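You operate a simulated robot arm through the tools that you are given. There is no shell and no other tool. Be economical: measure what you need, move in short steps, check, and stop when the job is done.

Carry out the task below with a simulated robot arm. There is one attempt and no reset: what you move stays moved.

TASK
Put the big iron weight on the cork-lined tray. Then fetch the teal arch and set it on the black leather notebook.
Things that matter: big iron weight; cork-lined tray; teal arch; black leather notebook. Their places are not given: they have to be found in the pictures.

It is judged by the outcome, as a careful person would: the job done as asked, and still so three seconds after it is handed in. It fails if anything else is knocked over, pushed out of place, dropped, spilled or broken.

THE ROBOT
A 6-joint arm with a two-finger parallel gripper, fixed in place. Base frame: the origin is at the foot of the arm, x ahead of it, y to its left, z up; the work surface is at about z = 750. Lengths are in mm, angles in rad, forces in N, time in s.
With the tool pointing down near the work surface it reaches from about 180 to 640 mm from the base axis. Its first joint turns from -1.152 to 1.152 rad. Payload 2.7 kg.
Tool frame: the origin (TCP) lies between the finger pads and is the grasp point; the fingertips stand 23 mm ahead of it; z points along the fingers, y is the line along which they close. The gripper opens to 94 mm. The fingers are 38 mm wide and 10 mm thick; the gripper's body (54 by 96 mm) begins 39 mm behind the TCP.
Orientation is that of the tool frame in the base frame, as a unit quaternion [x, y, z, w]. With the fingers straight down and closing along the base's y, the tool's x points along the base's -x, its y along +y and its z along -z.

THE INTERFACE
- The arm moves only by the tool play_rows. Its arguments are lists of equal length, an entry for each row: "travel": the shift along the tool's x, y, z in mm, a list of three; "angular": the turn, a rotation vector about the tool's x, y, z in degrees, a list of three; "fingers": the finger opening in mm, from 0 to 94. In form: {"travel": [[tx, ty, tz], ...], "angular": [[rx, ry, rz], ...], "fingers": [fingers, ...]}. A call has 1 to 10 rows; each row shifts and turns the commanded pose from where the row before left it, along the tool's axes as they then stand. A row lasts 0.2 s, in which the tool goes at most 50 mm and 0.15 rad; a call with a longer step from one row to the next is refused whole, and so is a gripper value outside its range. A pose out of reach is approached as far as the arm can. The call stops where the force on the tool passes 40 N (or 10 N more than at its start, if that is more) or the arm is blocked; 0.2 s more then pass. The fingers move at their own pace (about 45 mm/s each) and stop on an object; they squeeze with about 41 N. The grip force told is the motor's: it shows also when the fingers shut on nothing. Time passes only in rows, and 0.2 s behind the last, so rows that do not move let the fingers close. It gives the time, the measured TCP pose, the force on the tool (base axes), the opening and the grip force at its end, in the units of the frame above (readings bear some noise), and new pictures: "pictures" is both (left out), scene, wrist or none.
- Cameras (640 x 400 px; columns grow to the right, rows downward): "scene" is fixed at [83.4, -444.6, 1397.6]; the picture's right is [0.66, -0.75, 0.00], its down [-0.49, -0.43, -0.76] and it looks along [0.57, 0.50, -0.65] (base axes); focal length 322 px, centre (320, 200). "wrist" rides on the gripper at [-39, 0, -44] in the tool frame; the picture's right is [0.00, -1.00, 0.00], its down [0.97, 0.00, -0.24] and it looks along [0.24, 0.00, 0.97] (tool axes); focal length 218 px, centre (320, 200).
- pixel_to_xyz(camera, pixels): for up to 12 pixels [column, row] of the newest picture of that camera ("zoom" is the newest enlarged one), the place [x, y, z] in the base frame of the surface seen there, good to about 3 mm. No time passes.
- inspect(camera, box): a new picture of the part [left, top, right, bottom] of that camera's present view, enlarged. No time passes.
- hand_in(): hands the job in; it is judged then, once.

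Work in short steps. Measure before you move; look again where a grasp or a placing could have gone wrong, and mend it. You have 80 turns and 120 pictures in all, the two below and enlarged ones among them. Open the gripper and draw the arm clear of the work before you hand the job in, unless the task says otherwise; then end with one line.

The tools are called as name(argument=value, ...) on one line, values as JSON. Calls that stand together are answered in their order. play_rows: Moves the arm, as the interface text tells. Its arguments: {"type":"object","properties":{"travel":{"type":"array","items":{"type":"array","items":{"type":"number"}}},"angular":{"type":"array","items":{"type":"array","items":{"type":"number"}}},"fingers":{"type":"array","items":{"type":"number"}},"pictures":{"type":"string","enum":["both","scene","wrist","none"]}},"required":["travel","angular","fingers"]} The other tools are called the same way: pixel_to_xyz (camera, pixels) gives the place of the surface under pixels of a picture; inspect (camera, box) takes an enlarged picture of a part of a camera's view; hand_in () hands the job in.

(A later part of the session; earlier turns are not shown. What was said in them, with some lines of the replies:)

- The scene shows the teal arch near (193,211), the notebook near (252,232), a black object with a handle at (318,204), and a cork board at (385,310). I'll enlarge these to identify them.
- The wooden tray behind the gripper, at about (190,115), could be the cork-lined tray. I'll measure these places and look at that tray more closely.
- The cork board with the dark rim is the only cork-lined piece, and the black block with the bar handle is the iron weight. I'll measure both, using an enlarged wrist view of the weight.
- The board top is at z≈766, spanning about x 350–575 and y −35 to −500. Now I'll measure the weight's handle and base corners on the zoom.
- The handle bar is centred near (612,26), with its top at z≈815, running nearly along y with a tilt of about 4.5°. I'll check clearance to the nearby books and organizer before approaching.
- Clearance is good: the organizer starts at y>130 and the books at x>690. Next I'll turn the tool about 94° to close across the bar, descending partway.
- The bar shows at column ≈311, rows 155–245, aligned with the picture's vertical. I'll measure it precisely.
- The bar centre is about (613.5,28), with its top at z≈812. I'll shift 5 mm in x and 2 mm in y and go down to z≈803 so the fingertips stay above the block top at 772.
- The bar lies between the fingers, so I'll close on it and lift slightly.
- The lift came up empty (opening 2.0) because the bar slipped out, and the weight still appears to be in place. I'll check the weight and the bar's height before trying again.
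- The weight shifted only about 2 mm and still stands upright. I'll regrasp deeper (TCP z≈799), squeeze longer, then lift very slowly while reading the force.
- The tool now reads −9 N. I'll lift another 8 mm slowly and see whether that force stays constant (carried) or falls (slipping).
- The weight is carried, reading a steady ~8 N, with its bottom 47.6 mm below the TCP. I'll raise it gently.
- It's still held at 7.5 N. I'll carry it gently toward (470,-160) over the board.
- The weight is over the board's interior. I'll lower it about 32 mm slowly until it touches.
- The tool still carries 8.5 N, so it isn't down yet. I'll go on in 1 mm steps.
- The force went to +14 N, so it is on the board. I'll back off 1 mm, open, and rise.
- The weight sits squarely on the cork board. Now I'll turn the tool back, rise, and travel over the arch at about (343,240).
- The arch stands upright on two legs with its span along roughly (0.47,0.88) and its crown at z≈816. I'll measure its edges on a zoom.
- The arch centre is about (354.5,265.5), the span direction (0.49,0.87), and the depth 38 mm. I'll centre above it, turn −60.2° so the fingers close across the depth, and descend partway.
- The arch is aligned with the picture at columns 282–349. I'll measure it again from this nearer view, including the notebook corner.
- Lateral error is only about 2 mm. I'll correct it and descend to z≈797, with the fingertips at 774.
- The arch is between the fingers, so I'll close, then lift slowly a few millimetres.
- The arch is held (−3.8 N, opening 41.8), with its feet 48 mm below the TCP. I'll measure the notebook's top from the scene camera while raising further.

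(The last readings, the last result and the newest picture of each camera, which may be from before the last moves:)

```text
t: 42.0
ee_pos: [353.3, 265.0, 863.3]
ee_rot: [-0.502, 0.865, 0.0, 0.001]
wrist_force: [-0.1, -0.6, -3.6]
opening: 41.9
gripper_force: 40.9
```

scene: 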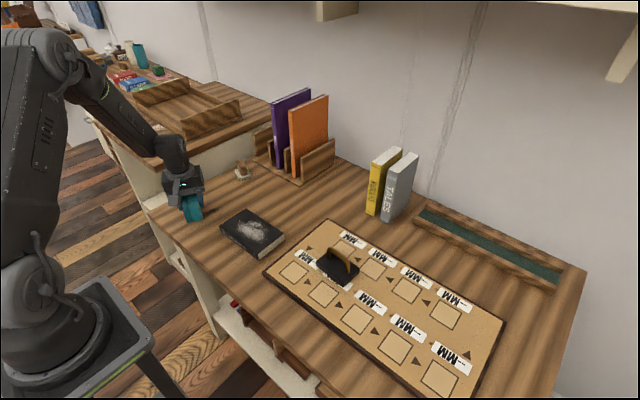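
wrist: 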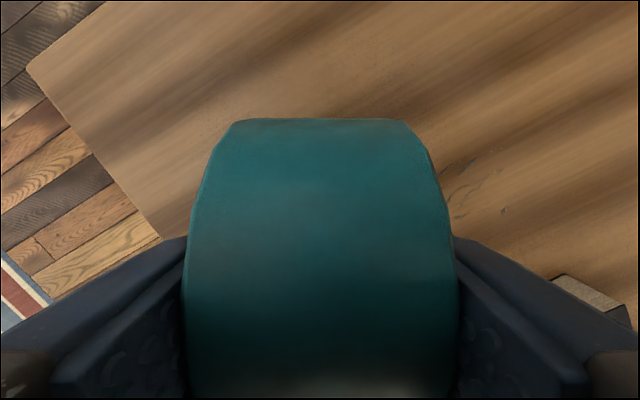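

The notebook's top is at z≈778, centre (413,83). I'll carry the arch there smoothly and then turn it −30° to align with the notebook's long side.

play_rows(travel=[[3.9, -4.2, 0], [7.7, -8.5, 0], [12.9, -14.2, 0], [12.9, -14.2, 0], [12.9, -14.2, 0], [12.9, -14.2, 0], [12.9, -14.2, 0], [12.9, -14.2, 0], [12.9, -14.1, 0], [12.9, -14.1, 0]], angular=[[0, 0, 0], [0, 0, 0], [0, 0, 0], [0, 0, 0], [0, 0, 0], [0, 0, 0], [0, 0, 0], [0, 0, 0], [0, 0, 0], [0, 0, 0]], fingers=[10, 10, 10, 10, 10, 10, 10, 10, 10, 10], pictures="none")

play_rows(travel=[[9, -9.9, 0], [5.1, -5.6, 0], [0, 0, 0], [0, 0, 0], [0, 0, 0], [0, 0, 0], [0, 0, 0], [0, 0, 0], [0, 0, 0]], angular=[[0, 0, 0], [0, 0, 0], [0, 0, -3], [0, 0, -6], [0, 0, -7], [0, 0, -7], [0, 0, -5], [0, 0, -2], [0, 0, 0]], fingers=[10, 10, 10, 10, 10, 10, 10, 10, 10])

```text
t: 44.2
ee_pos: [405.2, 102.6, 863.6]
ee_rot: [-0.503, 0.865, 0.0, -0.001]
wrist_force: [0.2, 0.2, -2.2]
opening: 41.9
gripper_force: 41.1
```

```text
t: 46.2
ee_pos: [412.5, 82.5, 863.0]
ee_rot: [0.709, -0.706, 0.0, 0.0]
wrist_force: [-0.4, -0.2, -2.9]
opening: 42.0
gripper_force: 41.2
```

scene: 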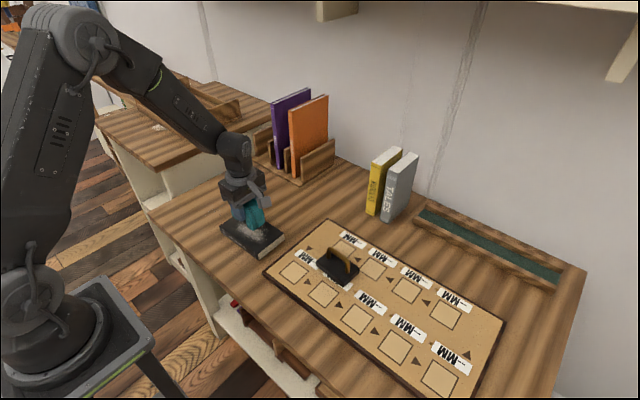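
wrist: 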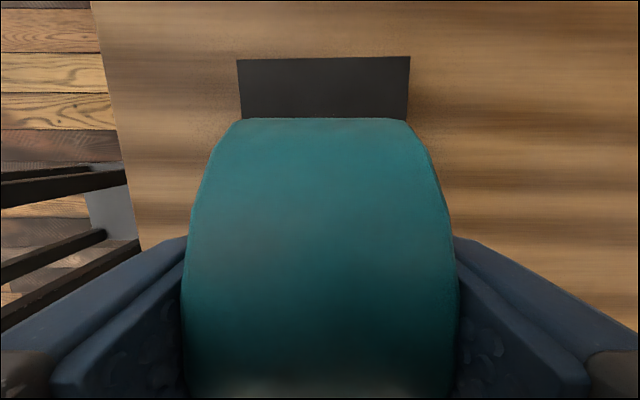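

The arch is over the notebook's centre and aligned. I'll lower about 33 mm, then feel for contact.

play_rows(travel=[[0, 0, 3], [0, 0, 5], [0, 0, 6], [0, 0, 6], [0, 0, 5], [0, 0, 4], [0, 0, 3], [0, 0, 2], [0, 0, 0]], angular=[[0, 0, 0], [0, 0, 0], [0, 0, 0], [0, 0, 0], [0, 0, 0], [0, 0, 0], [0, 0, 0], [0, 0, 0], [0, 0, 0]], fingers=[10, 10, 10, 10, 10, 10, 10, 10, 10], pictures="none")

play_rows(travel=[[0, 0, 1], [0, 0, 1], [0, 0, 0]], angular=[[0, 0, 0], [0, 0, 0], [0, 0, 0]], fingers=[10, 10, 10], pictures="none")

inspect(camera="scene", box=[210, 190, 294, 262])

```text
t: 48.2
ee_pos: [412.9, 82.9, 828.4]
ee_rot: [0.709, -0.705, 0.0, 0.0]
wrist_force: [0.2, 0.1, -3.3]
opening: 42.1
gripper_force: 40.7
```

```text
t: 49.0
ee_pos: [412.9, 83.3, 826.1]
ee_rot: [0.708, -0.706, 0.0, 0.0]
wrist_force: [0.2, 0.1, -3.4]
opening: 41.9
gripper_force: 40.5
```

```text
5.56 times, centred on (252, 226) of scene
```

zoom: 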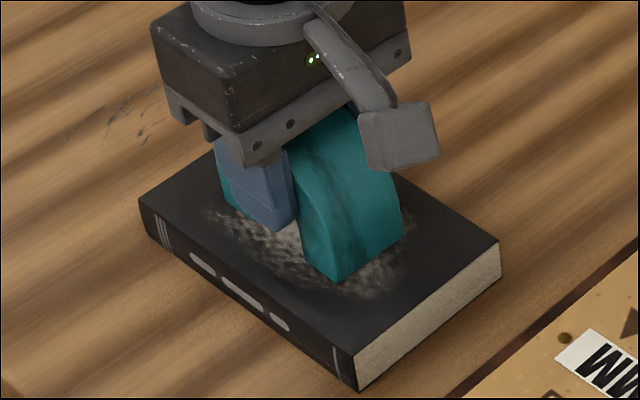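

It's nearly down, but the tool still carries the full load. I'll continue in 1 mm steps.

play_rows(travel=[[0, 0, 1], [0, 0, 0.5], [0, 0, 0]], angular=[[0, 0, 0], [0, 0, 0], [0, 0, 0]], fingers=[10, 10, 10], pictures="none")

play_rows(travel=[[0, 0, 0.7], [0, 0, 0.3], [0, 0, 0]], angular=[[0, 0, 0], [0, 0, 0], [0, 0, 0]], fingers=[10, 10, 10], pictures="none")

```text
t: 49.8
ee_pos: [411.6, 83.9, 824.2]
ee_rot: [0.709, -0.705, 0.0, 0.0]
wrist_force: [-0.8, -1.0, -3.3]
opening: 42.0
gripper_force: 40.9
```

```text
t: 50.6
ee_pos: [413.5, 84.0, 824.7]
ee_rot: [0.709, -0.705, 0.0, 0.0]
wrist_force: [0.4, 0.2, -3.8]
opening: 42.0
gripper_force: 40.9
```

play_rows(travel=[[0, 0, 0.7], [0, 0, 0.3], [0, 0, 0]], angular=[[0, 0, 0], [0, 0, 0], [0, 0, 0]], fingers=[10, 10, 10], pictures="none")

play_rows(travel=[[0, 0, 0.7], [0, 0, 0.3], [0, 0, 0]], angular=[[0, 0, 0], [0, 0, 0], [0, 0, 0]], fingers=[10, 10, 10], pictures="scene")

```text
t: 51.4
ee_pos: [412.8, 83.3, 824.1]
ee_rot: [0.709, -0.705, 0.0, -0.001]
wrist_force: [0.3, -0.4, -2.8]
opening: 41.7
gripper_force: 41.3
```

```text
t: 52.2
ee_pos: [413.3, 84.1, 822.8]
ee_rot: [0.709, -0.705, 0.001, 0.0]
wrist_force: [-2.1, -5.4, 9.8]
opening: 41.7
gripper_force: 40.4
```

scene: 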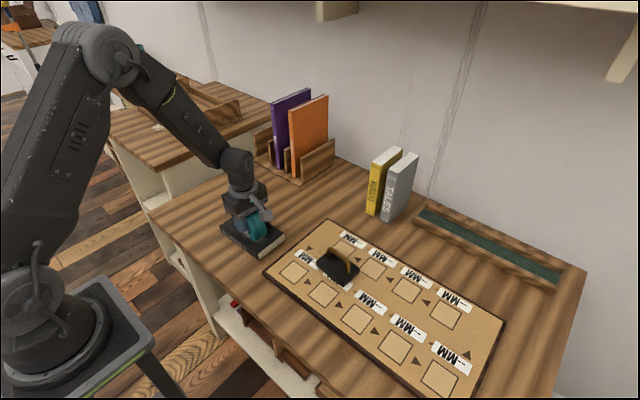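

Contact: the force is now +9.8 N. I'll ease 0.5 mm, open the fingers, and rise straight up.

play_rows(travel=[[0, 0, -0.5], [0, 0, 0], [0, 0, 0], [0, 0, 0], [0, 0, 0], [0, 0, 0]], angular=[[0, 0, 0], [0, 0, 0], [0, 0, 0], [0, 0, 0], [0, 0, 0], [0, 0, 0]], fingers=[10, 10, 75, 75, 75, 75], pictures="none")

play_rows(travel=[[0, 0, -10], [0, 0, -25], [0, 0, -30], [0, 0, -40], [0, 0, -40], [0, 0, -40], [0, 0, 0]], angular=[[0, 0, 0], [0, 0, 0], [0, 0, 0], [0, 0, 0], [0, 0, 0], [0, 0, 0], [0, 0, 0]], fingers=[75, 75, 75, 75, 75, 75, 75])

inspect(camera="scene", box=[190, 180, 382, 300])

```text
t: 53.6
ee_pos: [413.4, 84.1, 823.5]
ee_rot: [0.709, -0.705, 0.0, 0.0]
wrist_force: [0.3, -0.5, -0.5]
opening: 75.1
gripper_force: 0.0
```

```text
t: 55.2
ee_pos: [412.8, 83.6, 1006.5]
ee_rot: [0.709, -0.705, 0.0, 0.0]
wrist_force: [-0.9, 0.0, -0.1]
opening: 75.2
gripper_force: 0.0
```

scene: 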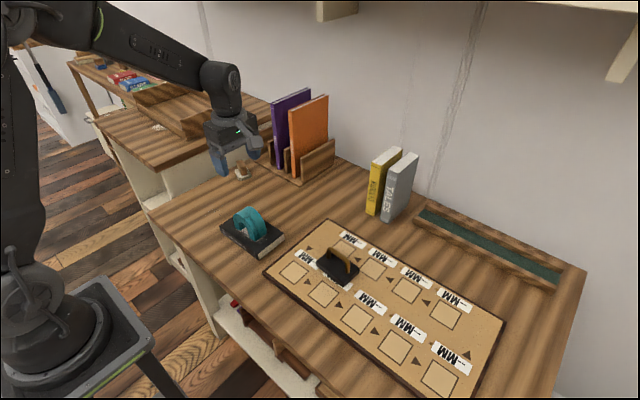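
wrist: 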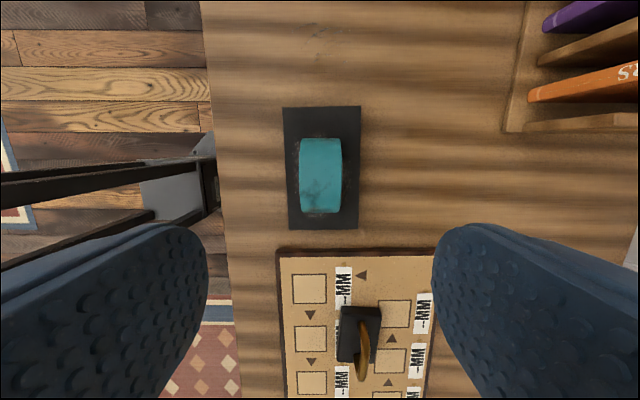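

```text
3.33 times, centred on (286, 240) of scene
```

zoom: 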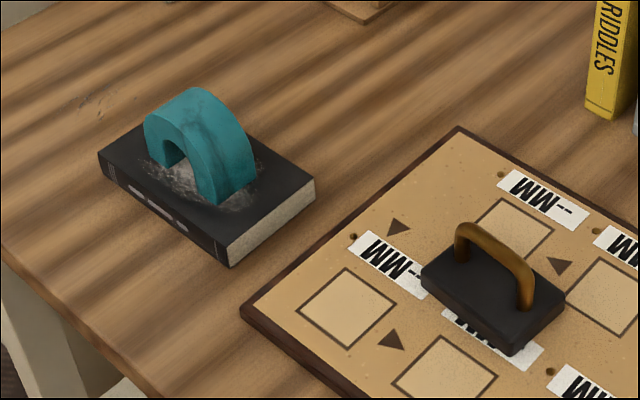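

The arch stands upright on the notebook, the weight is on the cork board, and nothing else has moved. The arm is clear with its gripper open, so I'm handing in.

hand_in()

```text
The job is handed in.
```

The iron weight is on the cork-lined board, the only cork-lined piece I could see, and the teal arch stands upright on the black leather notebook; the weight slipped from my first grip and shifted about 2 mm before I regrasped it, and nothing else was disturbed.
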